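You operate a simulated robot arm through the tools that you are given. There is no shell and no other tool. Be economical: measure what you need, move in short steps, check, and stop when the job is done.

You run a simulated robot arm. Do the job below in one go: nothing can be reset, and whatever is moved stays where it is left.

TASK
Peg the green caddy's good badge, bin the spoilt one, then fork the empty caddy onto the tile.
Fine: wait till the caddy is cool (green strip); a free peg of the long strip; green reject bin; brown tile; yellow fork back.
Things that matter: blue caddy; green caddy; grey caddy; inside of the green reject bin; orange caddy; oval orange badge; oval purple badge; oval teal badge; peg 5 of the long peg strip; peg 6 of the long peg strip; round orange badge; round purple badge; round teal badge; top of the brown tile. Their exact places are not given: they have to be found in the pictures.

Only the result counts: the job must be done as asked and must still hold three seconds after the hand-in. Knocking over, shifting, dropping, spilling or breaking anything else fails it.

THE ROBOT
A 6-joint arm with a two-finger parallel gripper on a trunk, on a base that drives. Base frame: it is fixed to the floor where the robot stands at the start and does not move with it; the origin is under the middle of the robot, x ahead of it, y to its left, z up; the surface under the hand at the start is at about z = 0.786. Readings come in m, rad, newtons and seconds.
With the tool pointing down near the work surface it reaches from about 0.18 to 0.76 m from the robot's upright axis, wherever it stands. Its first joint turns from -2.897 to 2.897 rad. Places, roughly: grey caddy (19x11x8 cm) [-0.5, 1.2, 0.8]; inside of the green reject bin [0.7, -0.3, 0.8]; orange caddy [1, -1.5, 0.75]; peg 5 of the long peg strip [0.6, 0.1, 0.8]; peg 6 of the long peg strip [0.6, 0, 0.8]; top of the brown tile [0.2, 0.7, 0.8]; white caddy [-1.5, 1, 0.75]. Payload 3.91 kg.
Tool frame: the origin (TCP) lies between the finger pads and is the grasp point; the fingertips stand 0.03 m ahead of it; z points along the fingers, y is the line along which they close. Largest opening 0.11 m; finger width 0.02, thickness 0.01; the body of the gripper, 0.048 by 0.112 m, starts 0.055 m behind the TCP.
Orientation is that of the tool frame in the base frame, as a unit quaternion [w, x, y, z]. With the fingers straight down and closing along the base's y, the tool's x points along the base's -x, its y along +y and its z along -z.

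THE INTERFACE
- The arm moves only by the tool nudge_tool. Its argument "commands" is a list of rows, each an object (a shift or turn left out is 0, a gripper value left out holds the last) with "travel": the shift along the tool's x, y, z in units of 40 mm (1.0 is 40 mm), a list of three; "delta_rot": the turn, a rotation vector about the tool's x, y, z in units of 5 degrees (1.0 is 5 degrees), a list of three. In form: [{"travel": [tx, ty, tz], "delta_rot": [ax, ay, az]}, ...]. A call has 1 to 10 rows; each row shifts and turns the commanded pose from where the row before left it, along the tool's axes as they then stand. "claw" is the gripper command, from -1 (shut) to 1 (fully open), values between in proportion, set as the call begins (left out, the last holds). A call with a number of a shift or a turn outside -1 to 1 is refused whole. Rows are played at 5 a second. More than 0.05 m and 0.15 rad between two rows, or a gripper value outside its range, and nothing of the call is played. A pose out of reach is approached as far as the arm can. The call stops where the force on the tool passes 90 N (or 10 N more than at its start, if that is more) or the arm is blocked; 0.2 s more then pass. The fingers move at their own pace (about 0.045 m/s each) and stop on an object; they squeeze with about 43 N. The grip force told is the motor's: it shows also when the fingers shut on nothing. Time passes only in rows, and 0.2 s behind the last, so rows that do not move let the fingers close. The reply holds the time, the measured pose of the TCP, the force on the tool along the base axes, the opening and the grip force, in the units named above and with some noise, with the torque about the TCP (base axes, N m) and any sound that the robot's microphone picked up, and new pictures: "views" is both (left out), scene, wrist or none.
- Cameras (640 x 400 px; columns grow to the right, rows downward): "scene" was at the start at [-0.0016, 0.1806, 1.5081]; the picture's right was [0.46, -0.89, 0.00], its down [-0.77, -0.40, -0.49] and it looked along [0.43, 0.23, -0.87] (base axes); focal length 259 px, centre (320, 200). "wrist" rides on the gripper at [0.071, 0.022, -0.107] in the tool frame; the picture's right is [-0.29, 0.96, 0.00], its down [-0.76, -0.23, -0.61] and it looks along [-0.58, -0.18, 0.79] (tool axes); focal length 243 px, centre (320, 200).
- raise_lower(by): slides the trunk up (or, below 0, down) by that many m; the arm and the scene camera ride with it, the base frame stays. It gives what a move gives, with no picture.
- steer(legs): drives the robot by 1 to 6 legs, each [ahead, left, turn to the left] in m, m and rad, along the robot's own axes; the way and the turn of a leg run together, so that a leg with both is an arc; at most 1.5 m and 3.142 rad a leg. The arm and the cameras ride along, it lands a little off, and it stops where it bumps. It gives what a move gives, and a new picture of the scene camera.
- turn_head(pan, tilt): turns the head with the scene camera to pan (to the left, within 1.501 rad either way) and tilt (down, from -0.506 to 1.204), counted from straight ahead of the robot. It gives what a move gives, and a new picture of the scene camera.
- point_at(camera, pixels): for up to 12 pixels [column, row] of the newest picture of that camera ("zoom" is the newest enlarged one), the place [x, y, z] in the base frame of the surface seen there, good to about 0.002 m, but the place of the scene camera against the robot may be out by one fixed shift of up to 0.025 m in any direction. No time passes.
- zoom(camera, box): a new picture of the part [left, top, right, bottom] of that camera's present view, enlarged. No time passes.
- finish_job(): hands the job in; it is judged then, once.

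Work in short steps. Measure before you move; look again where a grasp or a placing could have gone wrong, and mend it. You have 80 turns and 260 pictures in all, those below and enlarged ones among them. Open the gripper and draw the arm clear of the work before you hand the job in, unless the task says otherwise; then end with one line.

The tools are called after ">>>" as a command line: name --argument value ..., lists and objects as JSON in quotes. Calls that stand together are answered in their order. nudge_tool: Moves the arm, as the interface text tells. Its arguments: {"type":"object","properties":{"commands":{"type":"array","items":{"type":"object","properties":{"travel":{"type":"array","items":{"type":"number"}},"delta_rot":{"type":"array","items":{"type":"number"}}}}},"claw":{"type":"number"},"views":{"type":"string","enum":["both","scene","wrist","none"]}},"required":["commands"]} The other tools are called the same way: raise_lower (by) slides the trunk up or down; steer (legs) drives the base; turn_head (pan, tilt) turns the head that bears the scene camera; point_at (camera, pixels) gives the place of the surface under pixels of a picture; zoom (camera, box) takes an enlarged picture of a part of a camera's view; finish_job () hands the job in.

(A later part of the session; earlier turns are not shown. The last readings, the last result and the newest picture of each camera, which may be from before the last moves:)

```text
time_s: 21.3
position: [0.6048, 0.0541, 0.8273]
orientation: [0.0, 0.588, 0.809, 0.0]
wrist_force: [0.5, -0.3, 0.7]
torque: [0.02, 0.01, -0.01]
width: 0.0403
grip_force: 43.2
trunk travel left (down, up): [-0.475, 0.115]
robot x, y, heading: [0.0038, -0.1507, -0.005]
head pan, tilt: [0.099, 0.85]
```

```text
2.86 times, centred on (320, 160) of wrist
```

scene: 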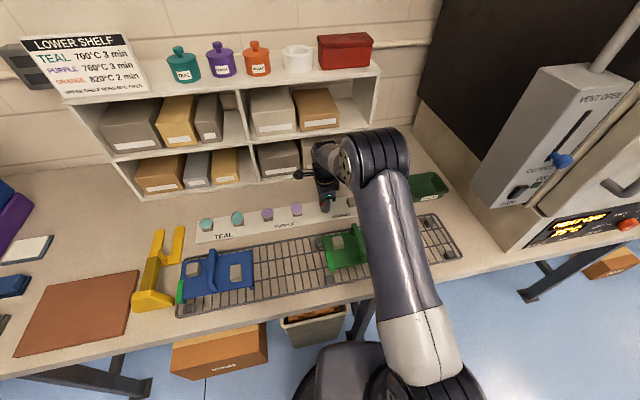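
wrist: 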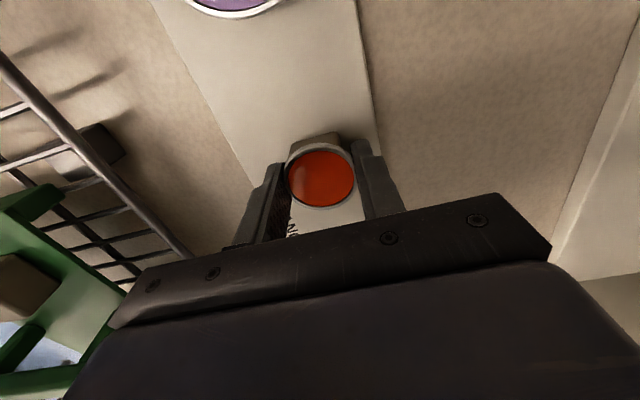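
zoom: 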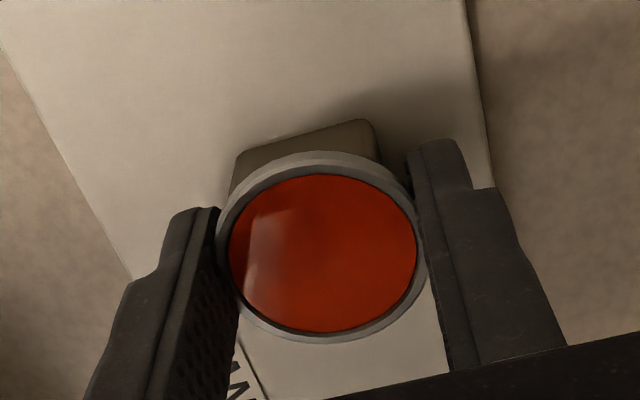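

>>> point_at --camera "wrist" --pixels '[[321, 178], [320, 156], [322, 203], [312, 141], [338, 137], [240, 8], [330, 135]]'

>>> nudge_tool --commands '[{"travel": [0, 0, 0.05]}, {}]' --views "none"

```text
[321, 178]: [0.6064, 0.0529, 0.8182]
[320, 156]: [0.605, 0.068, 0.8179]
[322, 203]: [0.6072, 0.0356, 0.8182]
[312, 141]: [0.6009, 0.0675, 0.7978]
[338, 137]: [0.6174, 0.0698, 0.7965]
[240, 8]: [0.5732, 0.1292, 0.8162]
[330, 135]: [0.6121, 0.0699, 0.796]
```

```text
time_s: 21.9
position: [0.6049, 0.0538, 0.8251]
orientation: [0.0, 0.588, 0.809, -0.001]
wrist_force: [0.3, 0.2, 0.7]
torque: [0.05, 0.0, -0.02]
width: 0.0405
grip_force: 43.7
trunk travel left (down, up): [-0.475, 0.115]
robot x, y, heading: [0.0033, -0.1491, -0.005]
head pan, tilt: [0.099, 0.85]
```

The badge top is now level with the seated ones at 0.816. I'll release and rise.

>>> nudge_tool --commands '[{"travel": [0, 0, 0.02]}, {}, {}, {}]' --claw 0.3 --views "none"

>>> nudge_tool --commands '[{"travel": [0, 0, -0.4]}, {"travel": [0, 0, -0.8]}, {"travel": [0, 0, -0.9]}, {"travel": [0, 0, -0.9]}, {}]'

>>> zoom --camera "wrist" --box '[160, 0, 480, 220]'

```text
time_s: 22.9
position: [0.6049, 0.0521, 0.8244]
orientation: [0.001, 0.589, 0.808, 0.001]
wrist_force: [0.3, -0.4, -0.9]
torque: [-0.03, 0.01, 0.02]
width: 0.0712
grip_force: 0.0
trunk travel left (down, up): [-0.475, 0.115]
robot x, y, heading: [-0.0005, -0.1506, -0.002]
head pan, tilt: [0.099, 0.85]
```

```text
time_s: 24.1
position: [0.6039, 0.0516, 0.9443]
orientation: [0.001, 0.589, 0.808, -0.001]
wrist_force: [-0.8, 0.5, 0.6]
torque: [0.01, -0.02, 0.0]
width: 0.0715
grip_force: 0.2
trunk travel left (down, up): [-0.475, 0.115]
robot x, y, heading: [-0.0009, -0.1515, 0.001]
head pan, tilt: [0.099, 0.85]
```

scene: 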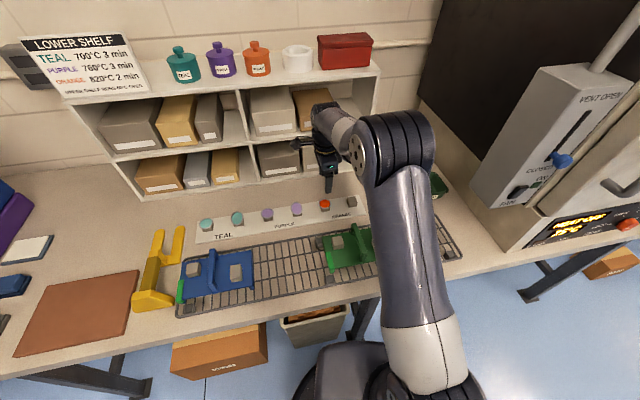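
wrist: 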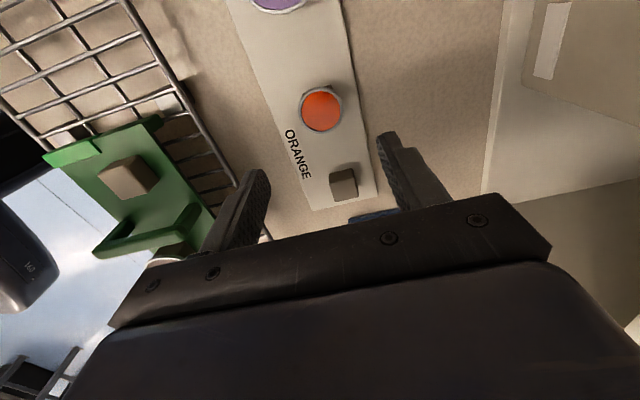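

```text
1.82 times, centred on (320, 110) of wrist
```

zoom: 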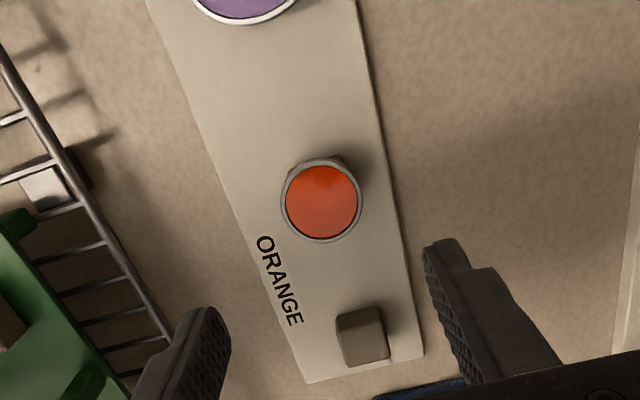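

The badge is seated on peg 5. Now to the dark oval badge near (0.4245,-0.1165).

>>> nudge_tool --commands '[{"travel": [-0.434, -0.93, 0]}, {"travel": [-0.434, -0.93, 0]}, {"travel": [-0.434, -0.93, 0]}, {"travel": [-0.434, -0.93, 0]}, {"travel": [-0.434, -0.93, 0]}, {"travel": [-0.434, -0.93, 0]}, {}]' --claw 0.4

>>> zoom --camera "wrist" --box '[200, 60, 440, 230]'

```text
time_s: 25.7
position: [0.4246, -0.1174, 0.9439]
orientation: [0.0, 0.589, 0.808, 0.001]
wrist_force: [-0.6, 0.8, -0.5]
torque: [0.0, -0.01, -0.01]
width: 0.0767
grip_force: 0.1
trunk travel left (down, up): [-0.475, 0.115]
robot x, y, heading: [0.0003, -0.149, -0.001]
head pan, tilt: [0.099, 0.85]
```

scene: 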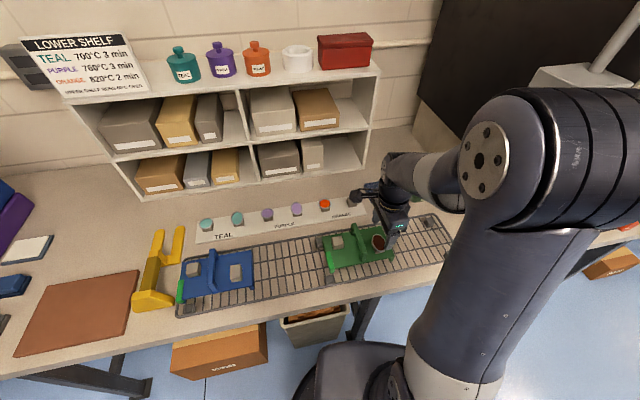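
wrist: 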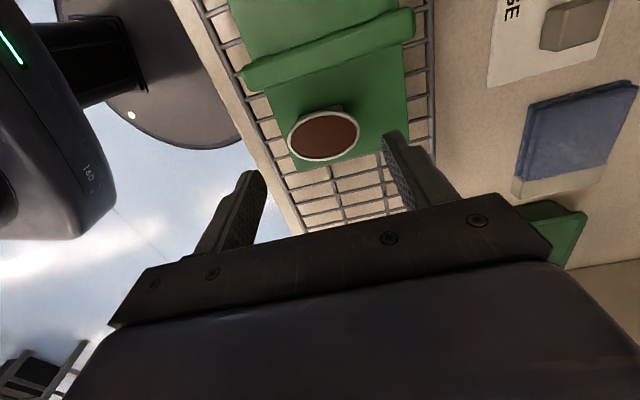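

```text
2.35 times, centred on (320, 145) of wrist
```

zoom: 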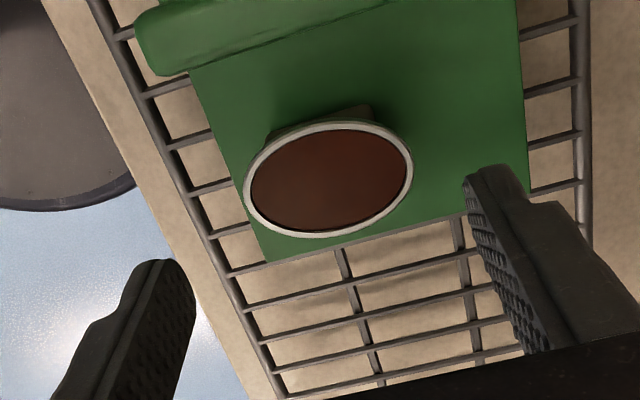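

>>> point_at --camera "zoom" --pixels '[[328, 181], [247, 197], [410, 165], [318, 234], [338, 126], [270, 145], [390, 215], [160, 60], [300, 40]]'

```text
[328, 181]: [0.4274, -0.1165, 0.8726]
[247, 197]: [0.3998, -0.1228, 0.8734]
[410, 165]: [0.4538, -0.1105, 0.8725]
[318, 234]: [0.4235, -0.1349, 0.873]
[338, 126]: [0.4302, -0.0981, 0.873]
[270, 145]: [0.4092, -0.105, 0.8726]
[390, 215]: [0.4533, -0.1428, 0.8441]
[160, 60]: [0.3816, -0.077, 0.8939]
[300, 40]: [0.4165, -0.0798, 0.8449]
```

The oval's centre is (0.4268,-0.1165) and its long axis (55 mm) runs along the closing direction, so a 77 mm opening clears it. I'll descend to 0.880 and close.

>>> nudge_tool --commands '[{"travel": [0, 0.05, 0.5]}, {"travel": [0, 0, 0.6]}, {"travel": [0, 0, 0.5]}, {}]' --views "none"

>>> nudge_tool --commands '[{}, {}, {}, {}, {}, {}]' --claw -1 --views "wrist"

>>> nudge_tool --commands '[{"travel": [0, 0, -0.3]}, {"travel": [0, 0, -0.6]}, {"travel": [0, 0, -0.8]}, {}]'

>>> zoom --camera "wrist" --box '[200, 60, 440, 230]'

```text
time_s: 26.7
position: [0.4254, -0.1142, 0.8798]
orientation: [0.0, 0.588, 0.809, 0.0]
wrist_force: [-0.3, 0.1, 1.4]
torque: [0.0, -0.01, -0.01]
width: 0.077
grip_force: 0.0
trunk travel left (down, up): [-0.475, 0.115]
robot x, y, heading: [0.003, -0.1511, 0.0]
head pan, tilt: [0.099, 0.85]
```

```text
time_s: 28.1
position: [0.426, -0.1152, 0.8793]
orientation: [0.0, 0.589, 0.808, 0.0]
wrist_force: [0.1, 0.2, 0.7]
torque: [-0.02, 0.01, -0.01]
width: 0.054
grip_force: 43.0
trunk travel left (down, up): [-0.475, 0.115]
robot x, y, heading: [-0.0005, -0.1511, 0.002]
head pan, tilt: [0.099, 0.85]
```

wrist: 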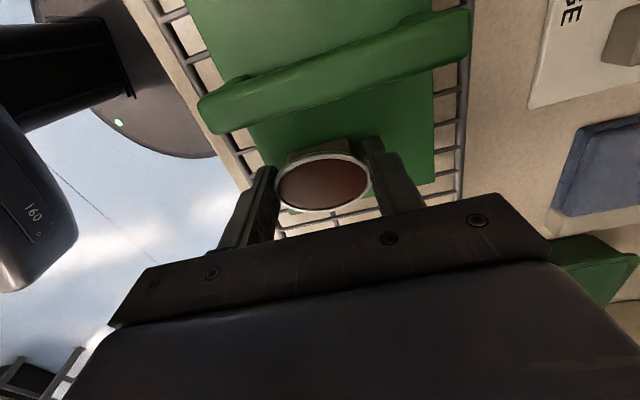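

```text
time_s: 29.1
position: [0.4267, -0.1121, 0.9497]
orientation: [0.0, 0.588, 0.809, 0.001]
wrist_force: [-0.2, 0.4, -0.7]
torque: [0.02, -0.02, 0.0]
width: 0.0542
grip_force: 42.9
trunk travel left (down, up): [-0.475, 0.115]
robot x, y, heading: [-0.0005, -0.1475, -0.002]
head pan, tilt: [0.099, 0.85]
```

scene: 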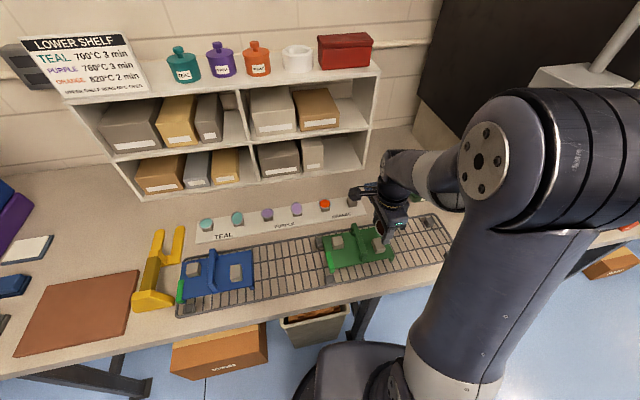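
wrist: 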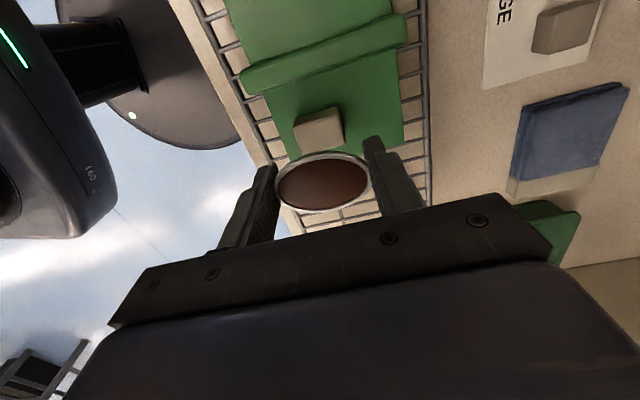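

```text
2.35 times, centred on (320, 145) of wrist
```

zoom: 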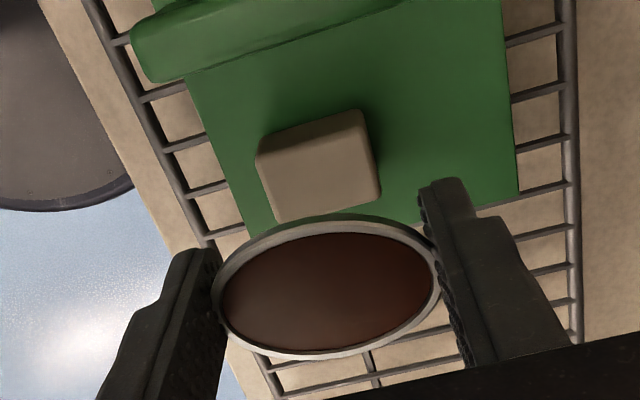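

The spoilt badge is held. I'll carry it toward the bin at height and look.

>>> nudge_tool --commands '[{"travel": [-0.76, 0.628, 0]}, {"travel": [-0.76, 0.628, 0]}, {"travel": [-0.76, 0.628, 0]}, {"travel": [-0.76, 0.628, 0]}, {"travel": [-0.76, 0.628, 0]}, {"travel": [-0.76, 0.628, 0]}, {"travel": [-0.76, 0.628, 0]}, {}]'

>>> zoom --camera "wrist" --box '[220, 0, 540, 220]'

>>> zoom --camera "scene" --box '[340, 140, 500, 240]'

```text
time_s: 30.9
position: [0.6607, -0.2607, 0.948]
orientation: [0.0, 0.588, 0.809, -0.001]
wrist_force: [-0.7, 0.4, -0.6]
torque: [0.01, 0.02, -0.01]
width: 0.0541
grip_force: 43.1
trunk travel left (down, up): [-0.475, 0.115]
robot x, y, heading: [-0.0006, -0.1484, -0.001]
head pan, tilt: [0.099, 0.85]
```

scene: 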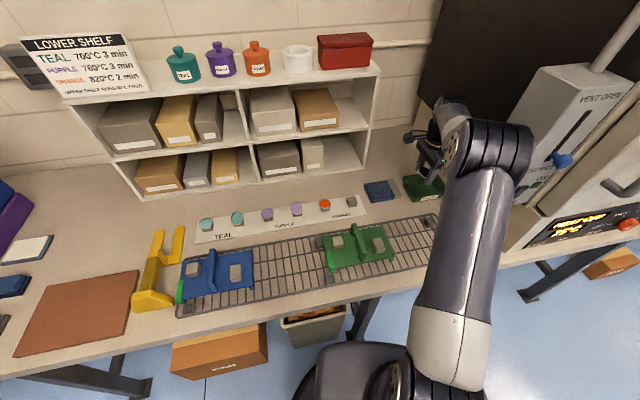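
wrist: 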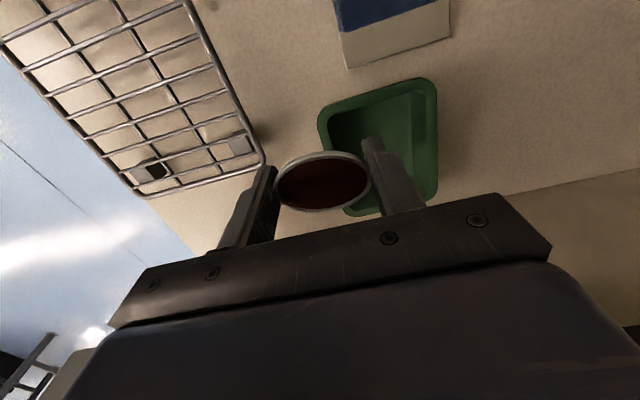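

```text
1.82 times, centred on (380, 110) of wrist
```

zoom: 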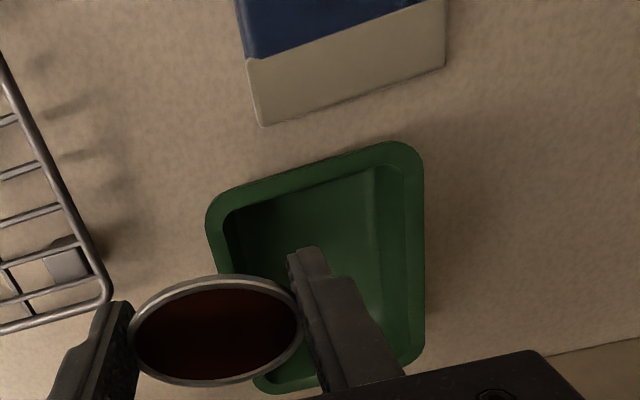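

```text
4.00 times, centred on (420, 190) of scene
```

zoom: 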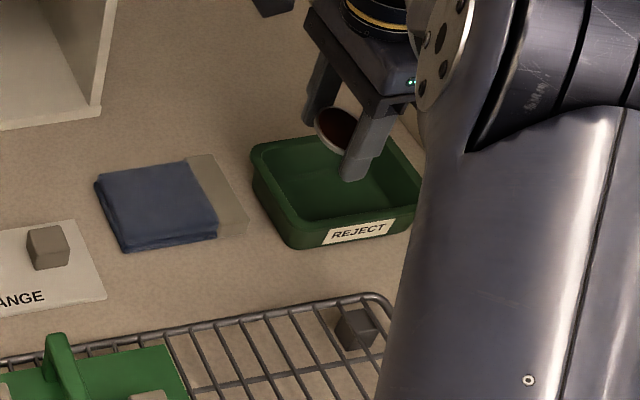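

>>> point_at --camera "wrist" --pixels '[[327, 118], [425, 85], [430, 190], [365, 208], [360, 130], [405, 105], [410, 160], [375, 92], [432, 140], [322, 180]]'

```text
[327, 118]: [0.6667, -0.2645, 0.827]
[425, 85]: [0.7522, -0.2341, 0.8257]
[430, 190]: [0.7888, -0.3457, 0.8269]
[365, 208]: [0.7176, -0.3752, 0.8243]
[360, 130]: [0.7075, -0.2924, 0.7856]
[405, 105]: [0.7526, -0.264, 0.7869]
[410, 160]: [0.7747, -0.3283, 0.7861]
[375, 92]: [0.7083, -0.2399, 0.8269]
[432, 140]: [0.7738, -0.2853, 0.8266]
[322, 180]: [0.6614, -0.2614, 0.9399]
```

Bin rim centre is about (0.728,-0.305) with the rim top at 0.827. I'll move above it and lower until the fingertips are just over the rim.

>>> nudge_tool --commands '[{"travel": [-0.785, 0.625, 0]}, {"travel": [-0.785, 0.625, 0]}, {"travel": [0, 0, 0.7]}, {"travel": [0, 0, 0.7]}, {"travel": [0, 0, 0.7]}, {}]'

>>> zoom --camera "scene" --box '[360, 140, 480, 220]'

```text
time_s: 32.3
position: [0.7261, -0.3041, 0.8639]
orientation: [0.0, 0.589, 0.808, 0.001]
wrist_force: [0.1, 0.2, -0.9]
torque: [0.02, 0.0, 0.03]
width: 0.0539
grip_force: 43.1
trunk travel left (down, up): [-0.475, 0.115]
robot x, y, heading: [0.0007, -0.1462, -0.005]
head pan, tilt: [0.099, 0.85]
```

scene: 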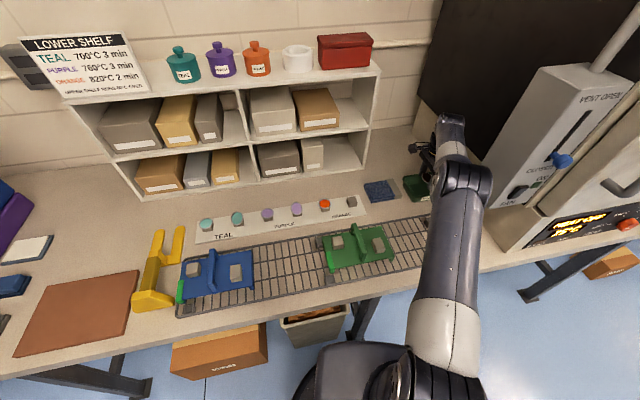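
wrist: 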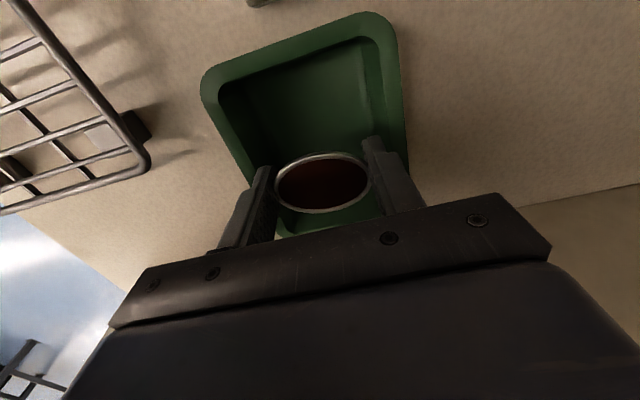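

```text
5.00 times, centred on (420, 180) of scene
```

zoom: 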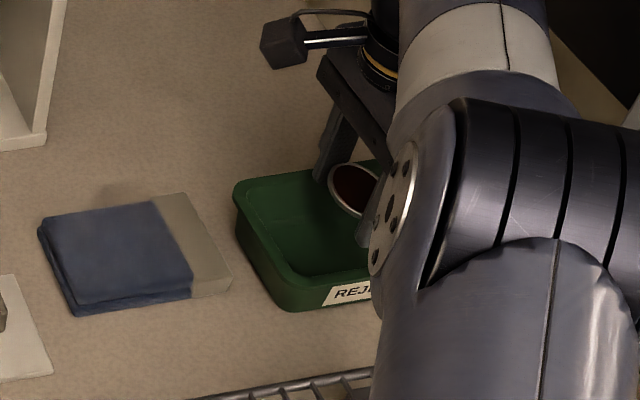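

Centred over the bin, so I'll release and rise.

>>> nudge_tool --commands '[{}, {}, {}]' --claw 0.3 --views "none"

>>> nudge_tool --commands '[{"travel": [0, 0, -0.9]}, {"travel": [0.5, 0, -0.8]}, {"travel": [0.9, 0, -0.4]}, {}]'

>>> zoom --camera "wrist" --box '[200, 0, 480, 220]'

```text
time_s: 33.1
position: [0.7257, -0.3049, 0.8644]
orientation: [0.0, 0.588, 0.809, 0.0]
wrist_force: [-0.5, -0.3, -0.4]
torque: [0.0, 0.04, -0.01]
width: 0.0715
grip_force: 0.0
trunk travel left (down, up): [-0.475, 0.115]
robot x, y, heading: [0.0011, -0.1501, -0.001]
head pan, tilt: [0.099, 0.85]
```

```text
time_s: 34.1
position: [0.7083, -0.2559, 0.9483]
orientation: [0.0, 0.588, 0.809, 0.0]
wrist_force: [-0.7, -0.2, -0.5]
torque: [-0.01, 0.01, 0.0]
width: 0.0713
grip_force: 0.0
trunk travel left (down, up): [-0.475, 0.115]
robot x, y, heading: [-0.0003, -0.1488, 0.001]
head pan, tilt: [0.099, 0.85]
```

scene: 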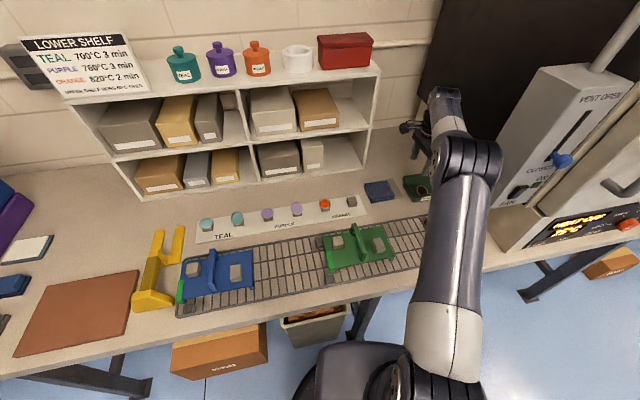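
wrist: 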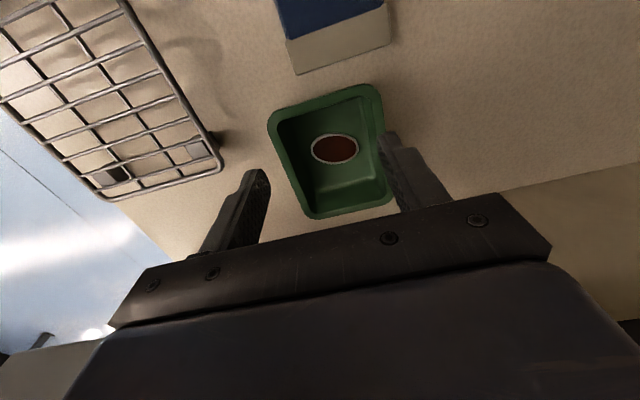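

```text
1.82 times, centred on (340, 110) of wrist
```

zoom: 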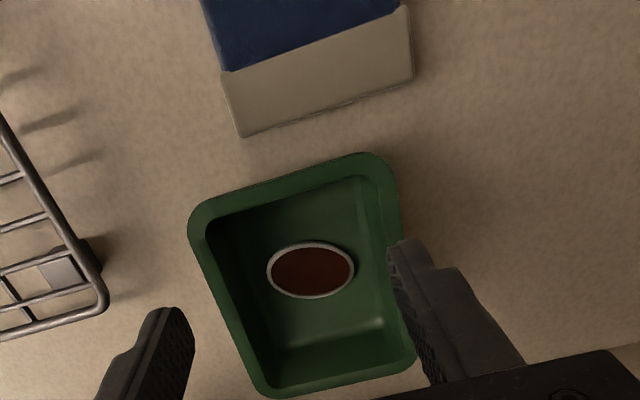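

The spoilt badge lies in the bin. Now I'll study the caddy underside and the fork.

>>> zoom --camera "scene" --box '[310, 210, 410, 280]'

>>> zoom --camera "scene" --box '[120, 210, 260, 320]'

```text
5.71 times, centred on (360, 245) of scene
```

zoom: 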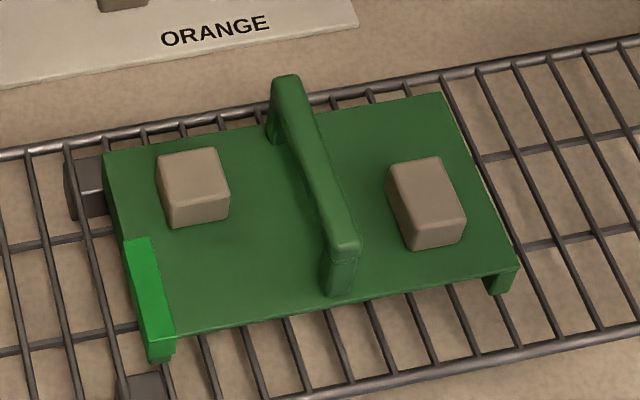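

```text
3.64 times, centred on (190, 265) of scene
```

zoom: 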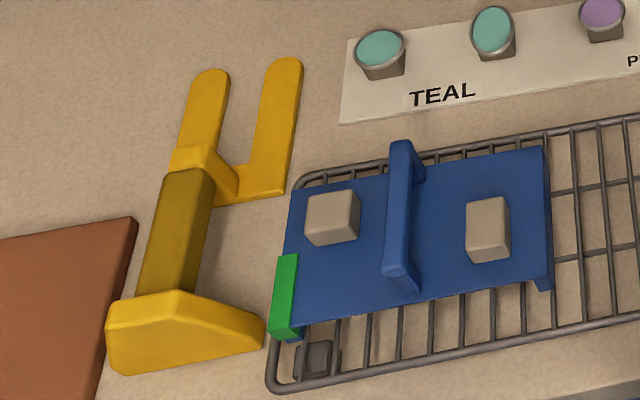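

The dark shaft of the fork looks like the grip, with the two tines going under the tray from the front. I'll retract, then drive back left 0.15 m so the tile is reachable.

>>> nudge_tool --commands '[{"travel": [0.3, -0.95, -0.28]}, {"travel": [0.3, -0.95, -0.28]}, {"travel": [0.3, -0.95, -0.28]}, {"travel": [0.3, -0.95, -0.28]}, {"travel": [0.3, -0.95, -0.28]}, {"travel": [0.3, -0.95, -0.28]}, {"travel": [0.3, -0.95, -0.28]}, {"travel": [0.3, -0.95, -0.28]}, {"travel": [0.3, -0.95, -0.28]}]' --views "none"

>>> steer --legs '[[0, 0.15, 0]]'

>>> nudge_tool --commands '[{"delta_rot": [0, 0, -1]}, {"delta_rot": [0, 0, -1]}, {"delta_rot": [0, 0, -1]}, {"delta_rot": [0, 0, -1]}, {"delta_rot": [0, 0, -1]}, {"delta_rot": [0, 0, -1]}, {"delta_rot": [0, 0, -1]}, {"delta_rot": [0, 0, -1]}, {"delta_rot": [0, 0, -1]}]' --views "none"

>>> nudge_tool --commands '[{"delta_rot": [0, 0, -1]}, {"delta_rot": [0, 0, -1]}, {"delta_rot": [0, 0, -1]}, {"delta_rot": [0, 0, -1]}, {"delta_rot": [0, 0, -1]}, {"delta_rot": [0, 0, -1]}, {"delta_rot": [0, 0, -1]}, {"delta_rot": [0, 0, -0.8]}]' --views "scene"

```text
time_s: 36.1
position: [0.3469, -0.2553, 1.0503]
orientation: [0.0, 0.588, 0.809, 0.0]
wrist_force: [0.8, 0.5, 0.2]
torque: [0.01, 0.01, 0.01]
width: 0.0715
grip_force: 0.0
trunk travel left (down, up): [-0.475, 0.115]
robot x, y, heading: [-0.0007, -0.1519, -0.003]
head pan, tilt: [0.099, 0.85]
```

```text
time_s: 37.4
position: [0.3476, -0.1069, 1.05]
orientation: [-0.001, 0.59, 0.808, 0.001]
wrist_force: [-0.1, 0.2, -0.1]
torque: [0.03, -0.01, -0.01]
width: 0.0716
grip_force: 0.0
trunk travel left (down, up): [-0.475, 0.115]
robot x, y, heading: [-0.0006, -0.0032, -0.004]
head pan, tilt: [0.099, 0.85]
```

scene: 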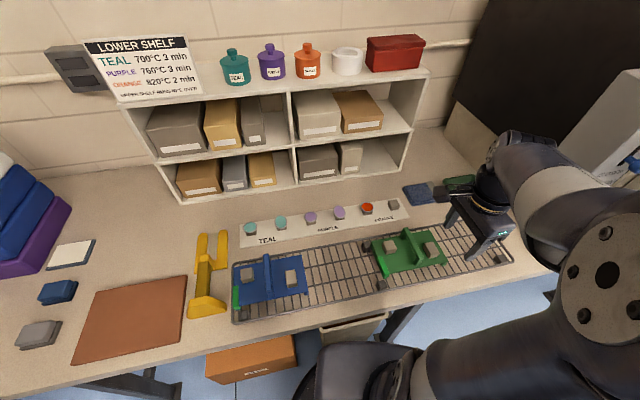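

```text
time_s: 39.4
position: [0.3469, -0.1069, 1.048]
orientation: [0.001, 0.234, 0.972, 0.0]
wrist_force: [0.2, 0.2, -0.6]
torque: [0.0, 0.01, 0.02]
width: 0.0714
grip_force: 0.0
trunk travel left (down, up): [-0.475, 0.115]
robot x, y, heading: [-0.0032, -0.0037, 0.001]
head pan, tilt: [0.099, 0.85]
```

```text
time_s: 41.2
position: [0.3478, -0.1069, 1.0491]
orientation: [0.0, -0.103, 0.995, 0.0]
wrist_force: [-0.4, -0.8, 0.0]
torque: [-0.03, 0.01, -0.02]
width: 0.0716
grip_force: 0.0
trunk travel left (down, up): [-0.475, 0.115]
robot x, y, heading: [-0.0018, -0.0067, -0.0]
head pan, tilt: [0.099, 0.85]
```

scene: 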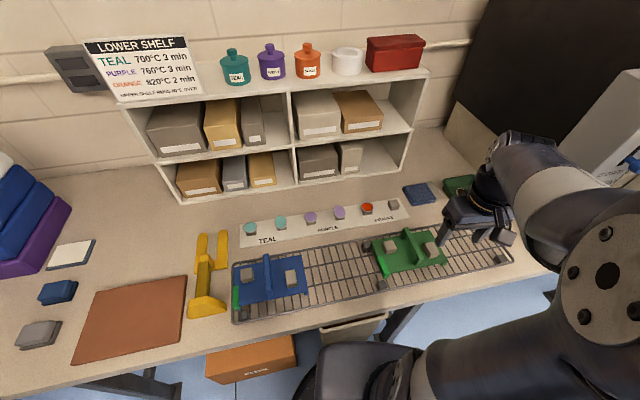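

>>> nudge_tool --commands '[{"travel": [-0.045, 0.96, 0]}, {"travel": [-0.045, 0.96, 0]}, {"travel": [-0.045, 0.96, 0]}, {"travel": [-0.045, 0.96, 0]}, {"travel": [-0.045, 0.96, 0]}, {"travel": [-0.045, 0.96, 0]}, {"travel": [-0.045, 0.96, 0]}, {"travel": [-0.045, 0.96, 0]}]' --views "none"

>>> nudge_tool --commands '[{"travel": [-0.045, 0.96, 0]}, {"travel": [-0.045, 0.96, 0]}, {"travel": [-0.045, 0.96, 0]}, {"travel": [-0.045, 0.96, 0]}, {"travel": [-0.045, 0.96, 0]}, {"travel": [-0.045, 0.96, 0]}, {"travel": [-0.045, 0.96, 0.6]}, {"travel": [-0.045, 0.96, 0.6]}, {}]'

>>> zoom --camera "wrist" --box '[200, 0, 440, 200]'

```text
time_s: 43.0
position: [0.2986, 0.1967, 1.0492]
orientation: [0.0, -0.103, 0.995, 0.0]
wrist_force: [0.4, 0.5, 0.0]
torque: [0.02, -0.02, 0.0]
width: 0.0715
grip_force: 0.1
trunk travel left (down, up): [-0.475, 0.115]
robot x, y, heading: [-0.0008, -0.0021, -0.002]
head pan, tilt: [0.099, 0.85]
```

```text
time_s: 45.0
position: [0.2494, 0.5, 1.0028]
orientation: [0.0, -0.103, 0.995, 0.0]
wrist_force: [-0.2, -0.2, 0.5]
torque: [-0.03, 0.01, -0.02]
width: 0.0714
grip_force: 0.0
trunk travel left (down, up): [-0.475, 0.115]
robot x, y, heading: [-0.001, -0.0028, -0.004]
head pan, tilt: [0.099, 0.85]
```

scene: 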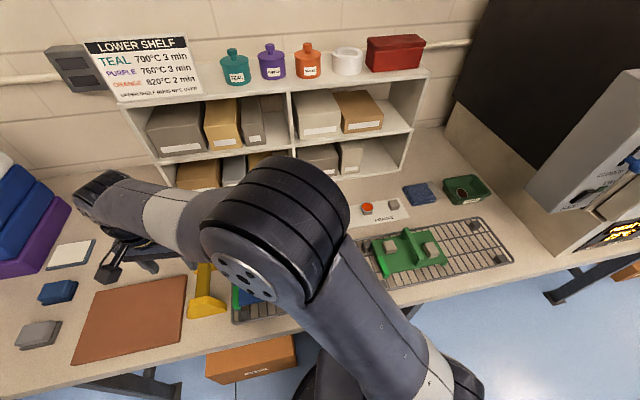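
wrist: 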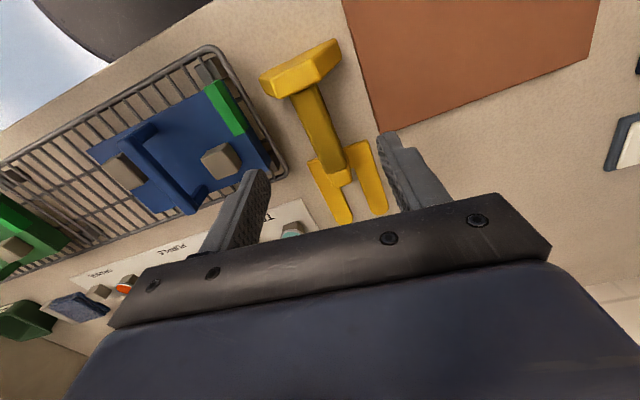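

```text
2.00 times, centred on (320, 100) of wrist
```

zoom: 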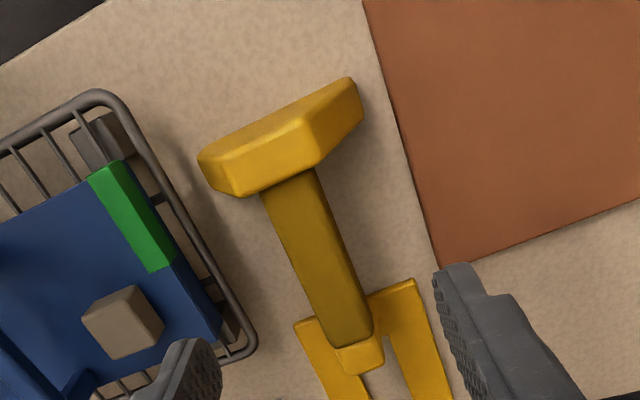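

>>> point_at --camera "zoom" --pixels '[[280, 192], [318, 180], [262, 200], [300, 250], [345, 240], [322, 240], [325, 335], [372, 322], [348, 325], [358, 355], [300, 125], [230, 185]]'

>>> point_at --camera "wrist" --pixels '[[341, 222], [380, 215], [309, 162], [348, 145], [333, 172], [345, 180], [262, 85], [335, 45], [303, 92], [340, 170]]'

```text
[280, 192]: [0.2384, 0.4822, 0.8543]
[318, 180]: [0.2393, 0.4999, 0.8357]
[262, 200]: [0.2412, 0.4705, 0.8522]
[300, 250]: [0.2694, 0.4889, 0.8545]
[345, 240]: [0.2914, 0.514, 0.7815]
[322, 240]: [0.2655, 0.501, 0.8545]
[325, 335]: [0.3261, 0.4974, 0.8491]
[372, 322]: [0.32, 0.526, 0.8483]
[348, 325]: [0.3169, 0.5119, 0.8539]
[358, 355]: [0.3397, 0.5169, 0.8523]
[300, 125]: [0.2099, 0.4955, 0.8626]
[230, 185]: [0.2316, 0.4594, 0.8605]
```

```text
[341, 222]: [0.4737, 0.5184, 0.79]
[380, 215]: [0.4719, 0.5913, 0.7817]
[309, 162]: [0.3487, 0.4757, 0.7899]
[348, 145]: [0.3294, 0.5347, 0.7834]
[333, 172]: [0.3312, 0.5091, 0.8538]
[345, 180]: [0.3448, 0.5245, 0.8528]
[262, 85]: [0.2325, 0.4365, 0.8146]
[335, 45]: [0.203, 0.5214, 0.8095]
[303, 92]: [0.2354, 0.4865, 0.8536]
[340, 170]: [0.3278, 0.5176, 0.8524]
```

>>> point_at --camera "zoom" --pixels '[[270, 205], [283, 240], [297, 275], [312, 310], [318, 190], [332, 225], [345, 258], [358, 290], [302, 320], [328, 385], [418, 300], [440, 370]]'

>>> zoom --camera "wrist" --box '[290, 120, 410, 230]'

```text
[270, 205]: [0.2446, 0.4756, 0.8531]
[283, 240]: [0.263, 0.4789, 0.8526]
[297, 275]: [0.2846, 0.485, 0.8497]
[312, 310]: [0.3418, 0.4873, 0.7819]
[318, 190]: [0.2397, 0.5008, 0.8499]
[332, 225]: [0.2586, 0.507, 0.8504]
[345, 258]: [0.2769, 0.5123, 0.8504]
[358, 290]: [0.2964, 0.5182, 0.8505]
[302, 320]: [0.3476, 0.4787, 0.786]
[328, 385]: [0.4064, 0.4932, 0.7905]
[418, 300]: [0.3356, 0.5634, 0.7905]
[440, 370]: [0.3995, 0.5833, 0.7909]
```

```text
3.64 times, centred on (350, 175) of wrist
```

zoom: 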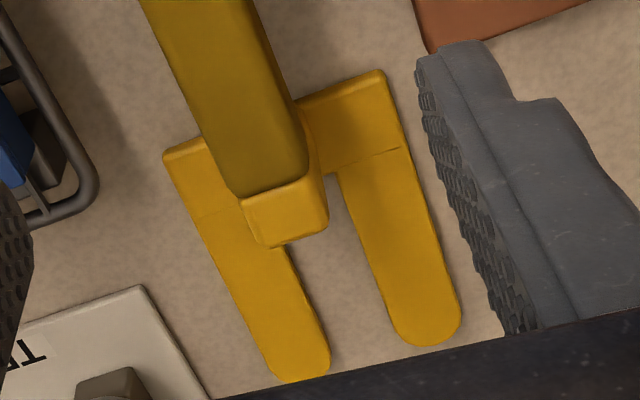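

The fork's yaw is about 17.5–18°, the same as the caddy and tile. The shaft centre line is at u=-0.387 and 28 mm wide. I'll rotate another 5.7° and descend over the grip point (0.313,0.509).

>>> nudge_tool --commands '[{"delta_rot": [0, 0, -1.0]}, {"delta_rot": [0, 0, -0.14]}, {"travel": [-0.79, -0.145, 0.5]}, {"travel": [-0.79, -0.145, 0.5]}, {"travel": [0, 0, 0.9]}, {"travel": [0, 0, 0.9]}, {}]'

>>> zoom --camera "wrist" --box '[200, 0, 440, 230]'

```text
time_s: 46.6
position: [0.3136, 0.5099, 0.8904]
orientation: [0.0, -0.153, 0.988, 0.001]
wrist_force: [0.2, -0.4, 0.6]
torque: [0.01, -0.01, -0.01]
width: 0.0715
grip_force: 0.2
trunk travel left (down, up): [-0.475, 0.115]
robot x, y, heading: [0.0025, -0.0015, -0.003]
head pan, tilt: [0.099, 0.85]
```

scene: 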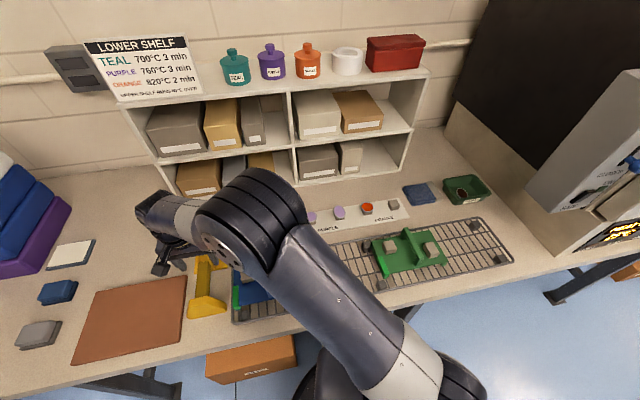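
wrist: 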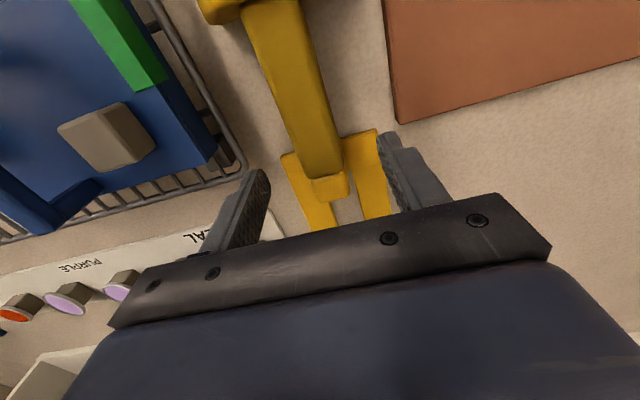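

```text
1.74 times, centred on (320, 115) of wrist
```

zoom: 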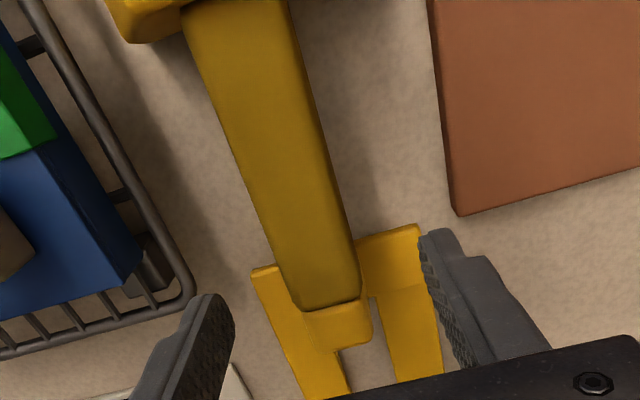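

>>> point_at --camera "zoom" --pixels '[[250, 190], [275, 255], [292, 300], [300, 120], [330, 200], [352, 270], [320, 280], [340, 325], [370, 345], [250, 60], [345, 345], [318, 345]]'

```text
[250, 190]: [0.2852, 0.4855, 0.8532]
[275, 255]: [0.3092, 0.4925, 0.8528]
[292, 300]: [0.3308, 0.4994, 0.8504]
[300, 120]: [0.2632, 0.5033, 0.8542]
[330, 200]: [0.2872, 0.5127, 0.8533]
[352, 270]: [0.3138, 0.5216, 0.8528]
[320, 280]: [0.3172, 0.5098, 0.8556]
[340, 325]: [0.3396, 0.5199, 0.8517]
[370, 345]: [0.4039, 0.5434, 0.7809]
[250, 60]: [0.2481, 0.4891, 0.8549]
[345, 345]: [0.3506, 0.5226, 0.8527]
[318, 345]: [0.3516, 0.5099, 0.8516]
```

Aligned within 2 mm. I'll descend to z≈0.842 and close on the shaft.

>>> nudge_tool --commands '[{"travel": [0, 0, 0.6]}, {"travel": [0, 0, 0.6]}, {}]' --views "none"

>>> nudge_tool --commands '[{}, {}, {}, {}, {}, {}]' --claw -1

>>> zoom --camera "wrist" --box '[200, 0, 440, 230]'

>>> zoom --camera "scene" --box '[140, 180, 300, 330]'

```text
time_s: 47.4
position: [0.3142, 0.5086, 0.8425]
orientation: [0.0, -0.153, 0.988, 0.0]
wrist_force: [0.1, -0.1, 0.8]
torque: [0.01, 0.03, -0.02]
width: 0.0712
grip_force: 0.2
trunk travel left (down, up): [-0.475, 0.115]
robot x, y, heading: [0.0028, -0.0023, -0.006]
head pan, tilt: [0.099, 0.85]
```

```text
time_s: 48.8
position: [0.3146, 0.5097, 0.8419]
orientation: [0.0, -0.152, 0.988, 0.001]
wrist_force: [0.3, 0.1, 0.6]
torque: [0.0, 0.0, 0.09]
width: 0.0295
grip_force: 43.1
trunk travel left (down, up): [-0.475, 0.115]
robot x, y, heading: [0.0038, -0.0003, -0.006]
head pan, tilt: [0.099, 0.85]
```

scene: 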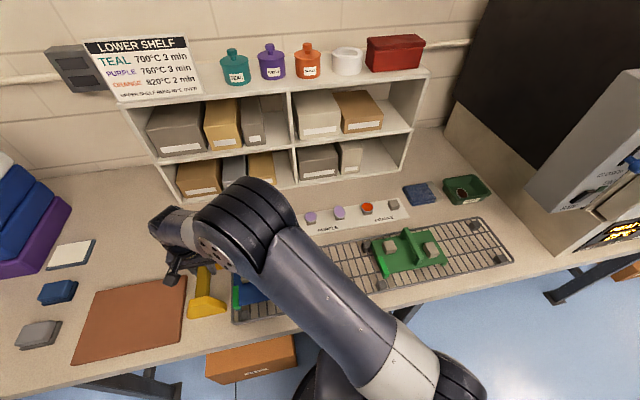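
wrist: 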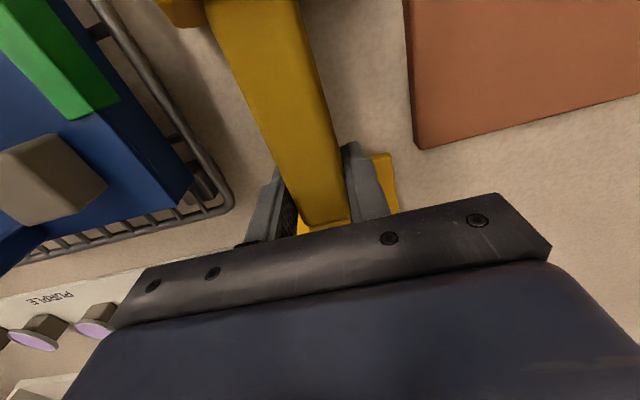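

```text
1.74 times, centred on (320, 115) of wrist
```

zoom: 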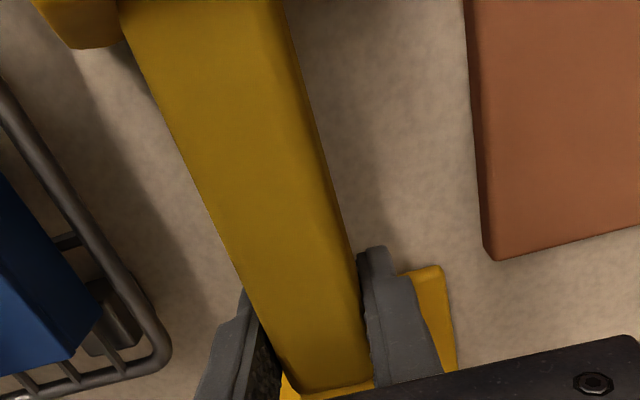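

```text
2.67 times, centred on (220, 255) of scene
```

zoom: 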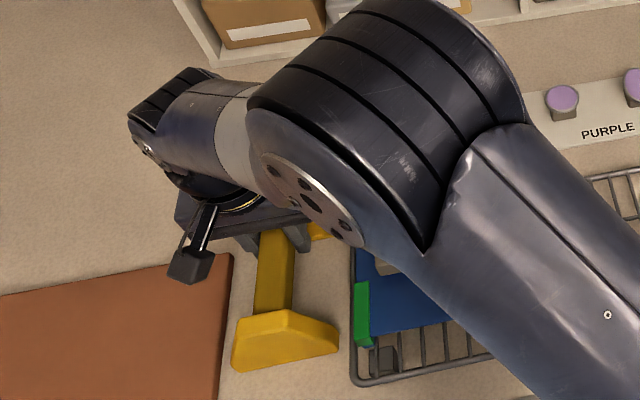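

Gripped at 29.5 mm. I'll lift slowly and check that the fork stays level.

>>> nudge_tool --commands '[{"travel": [0, 0, -0.2]}, {"travel": [0, 0, -0.3]}, {"travel": [0, 0, -0.5]}, {}]'

>>> zoom --camera "scene" --box '[140, 180, 300, 330]'

>>> point_at --camera "wrist" --pixels '[[240, 40], [265, 90], [285, 140], [305, 190], [270, 60], [390, 200]]'

```text
time_s: 49.8
position: [0.3123, 0.5094, 0.8815]
orientation: [0.001, -0.152, 0.988, 0.0]
wrist_force: [-0.2, 0.7, -1.6]
torque: [0.0, -0.03, 0.04]
width: 0.0296
grip_force: 42.8
trunk travel left (down, up): [-0.475, 0.115]
robot x, y, heading: [-0.0014, -0.0007, -0.007]
head pan, tilt: [0.099, 0.85]
```

scene: 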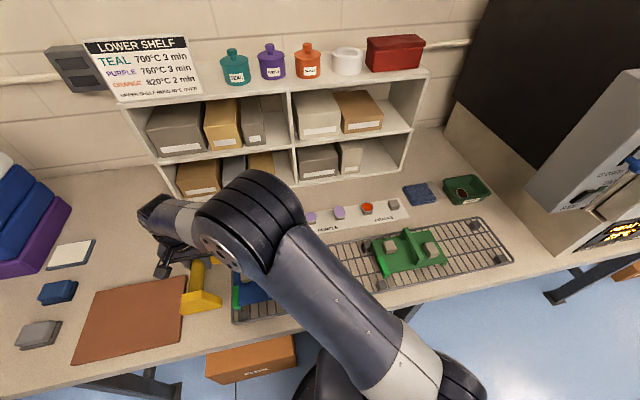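
wrist: 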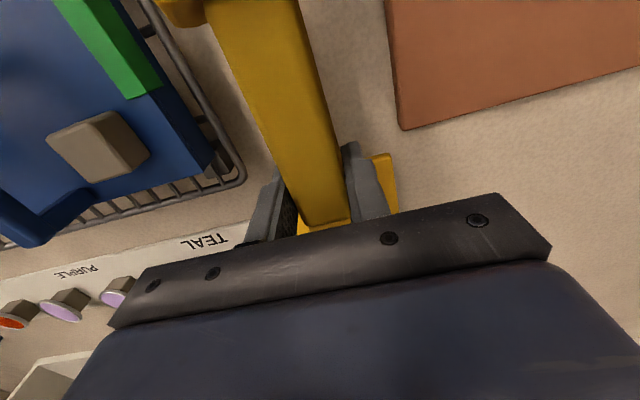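

```text
2.67 times, centred on (220, 255) of scene
```

zoom: 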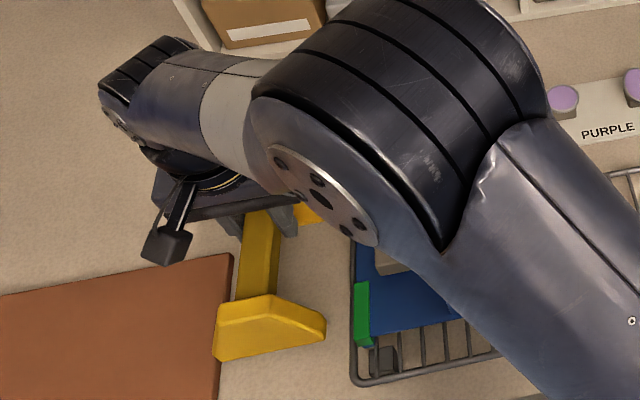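

```text
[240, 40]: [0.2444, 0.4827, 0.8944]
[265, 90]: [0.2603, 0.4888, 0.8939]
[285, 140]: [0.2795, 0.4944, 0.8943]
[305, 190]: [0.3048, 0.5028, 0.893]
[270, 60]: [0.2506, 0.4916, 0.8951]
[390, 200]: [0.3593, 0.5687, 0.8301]
```

Level, light (~0.15 kg) and stable. I'll raise to about 1.0 and drive straight back 0.15 m to make room for the fork's tail.

>>> nudge_tool --commands '[{"travel": [0, 0, -0.75]}, {"travel": [0, 0, -0.75]}, {"travel": [0, 0, -0.75]}, {"travel": [0, 0, -0.75]}]' --views "none"

>>> steer --legs '[[-0.15, 0, 0]]'

```text
time_s: 50.8
position: [0.3143, 0.5087, 1.0024]
orientation: [0.0, -0.153, 0.988, 0.0]
wrist_force: [0.7, -0.3, -1.9]
torque: [0.01, -0.02, -0.01]
width: 0.0296
grip_force: 43.2
trunk travel left (down, up): [-0.475, 0.115]
robot x, y, heading: [0.0003, 0.0012, -0.001]
head pan, tilt: [0.099, 0.85]
```

```text
time_s: 52.2
position: [0.1595, 0.5097, 1.0019]
orientation: [0.0, -0.154, 0.988, 0.0]
wrist_force: [-0.1, -1.0, -1.1]
torque: [0.01, -0.01, -0.04]
width: 0.0298
grip_force: 42.8
trunk travel left (down, up): [-0.475, 0.115]
robot x, y, heading: [-0.1498, 0.0007, 0.002]
head pan, tilt: [0.099, 0.85]
```

scene: 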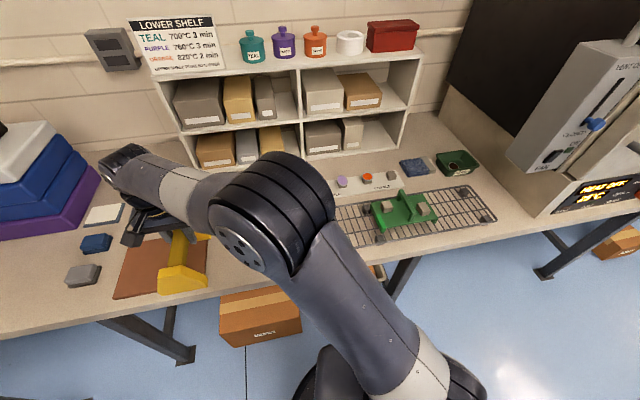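

>>> nudge_tool --commands '[{"travel": [0.236, -0.969, 0]}, {"travel": [0.236, -0.969, 0]}, {"travel": [0.236, -0.969, 0]}, {"travel": [0.236, -0.969, 0]}, {"travel": [0.236, -0.969, 0]}, {"travel": [0.236, -0.969, 0]}, {"travel": [0.236, -0.969, 0]}, {"travel": [0.236, -0.969, 0]}]' --views "scene"

>>> nudge_tool --commands '[{"travel": [0.236, -0.973, 0]}, {"travel": [0.236, -0.973, 0]}, {"travel": [0.236, -0.973, 0]}, {"travel": [0.236, -0.973, 0]}, {"travel": [0.236, -0.973, 0]}, {"travel": [0.236, -0.973, 0]}, {"travel": [0.236, -0.973, 0]}, {"travel": [0.236, -0.973, 0]}, {}]'

>>> zoom --camera "scene" --box '[320, 160, 520, 290]'

```text
time_s: 54.0
position: [0.1836, 0.1894, 1.0024]
orientation: [0.0, -0.155, 0.988, 0.0]
wrist_force: [-0.4, 0.9, -1.2]
torque: [-0.01, -0.03, 0.01]
width: 0.0297
grip_force: 42.7
trunk travel left (down, up): [-0.475, 0.115]
robot x, y, heading: [-0.1511, -0.0042, 0.007]
head pan, tilt: [0.099, 0.85]
```

scene: 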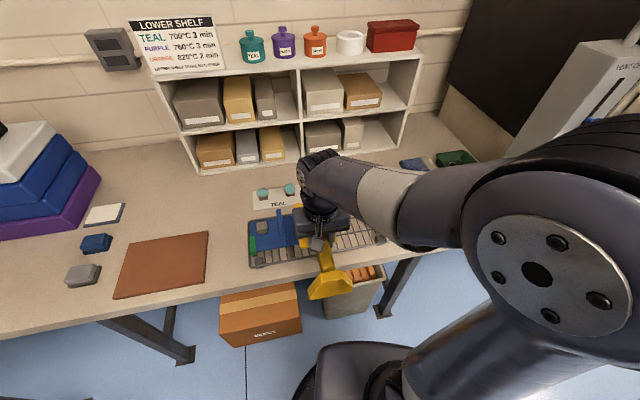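

```text
time_s: 56.0
position: [0.2045, -0.1299, 1.0033]
orientation: [0.0, -0.154, 0.988, 0.0]
wrist_force: [0.2, 1.0, -1.5]
torque: [0.01, -0.02, -0.01]
width: 0.0296
grip_force: 43.1
trunk travel left (down, up): [-0.475, 0.115]
robot x, y, heading: [-0.1537, 0.0038, 0.005]
head pan, tilt: [0.099, 0.85]
```

scene: 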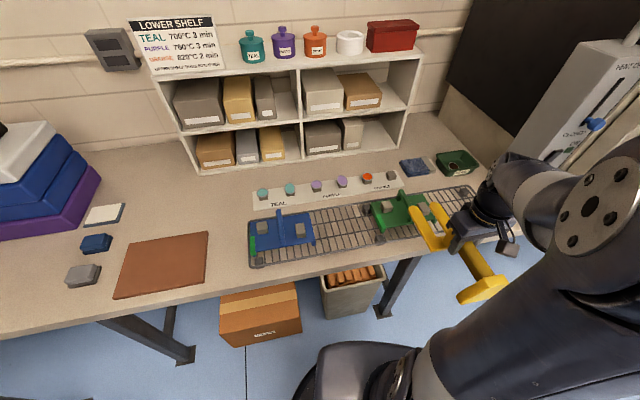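
wrist: 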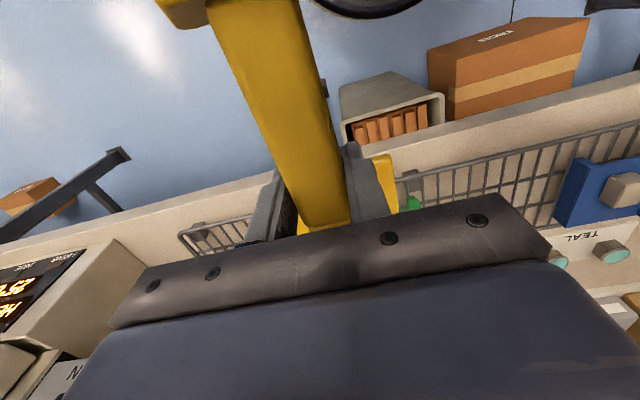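

```text
3.08 times, centred on (420, 225) of scene
```

zoom: 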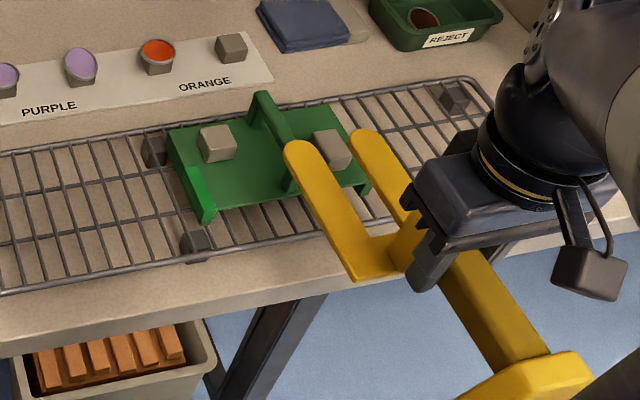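

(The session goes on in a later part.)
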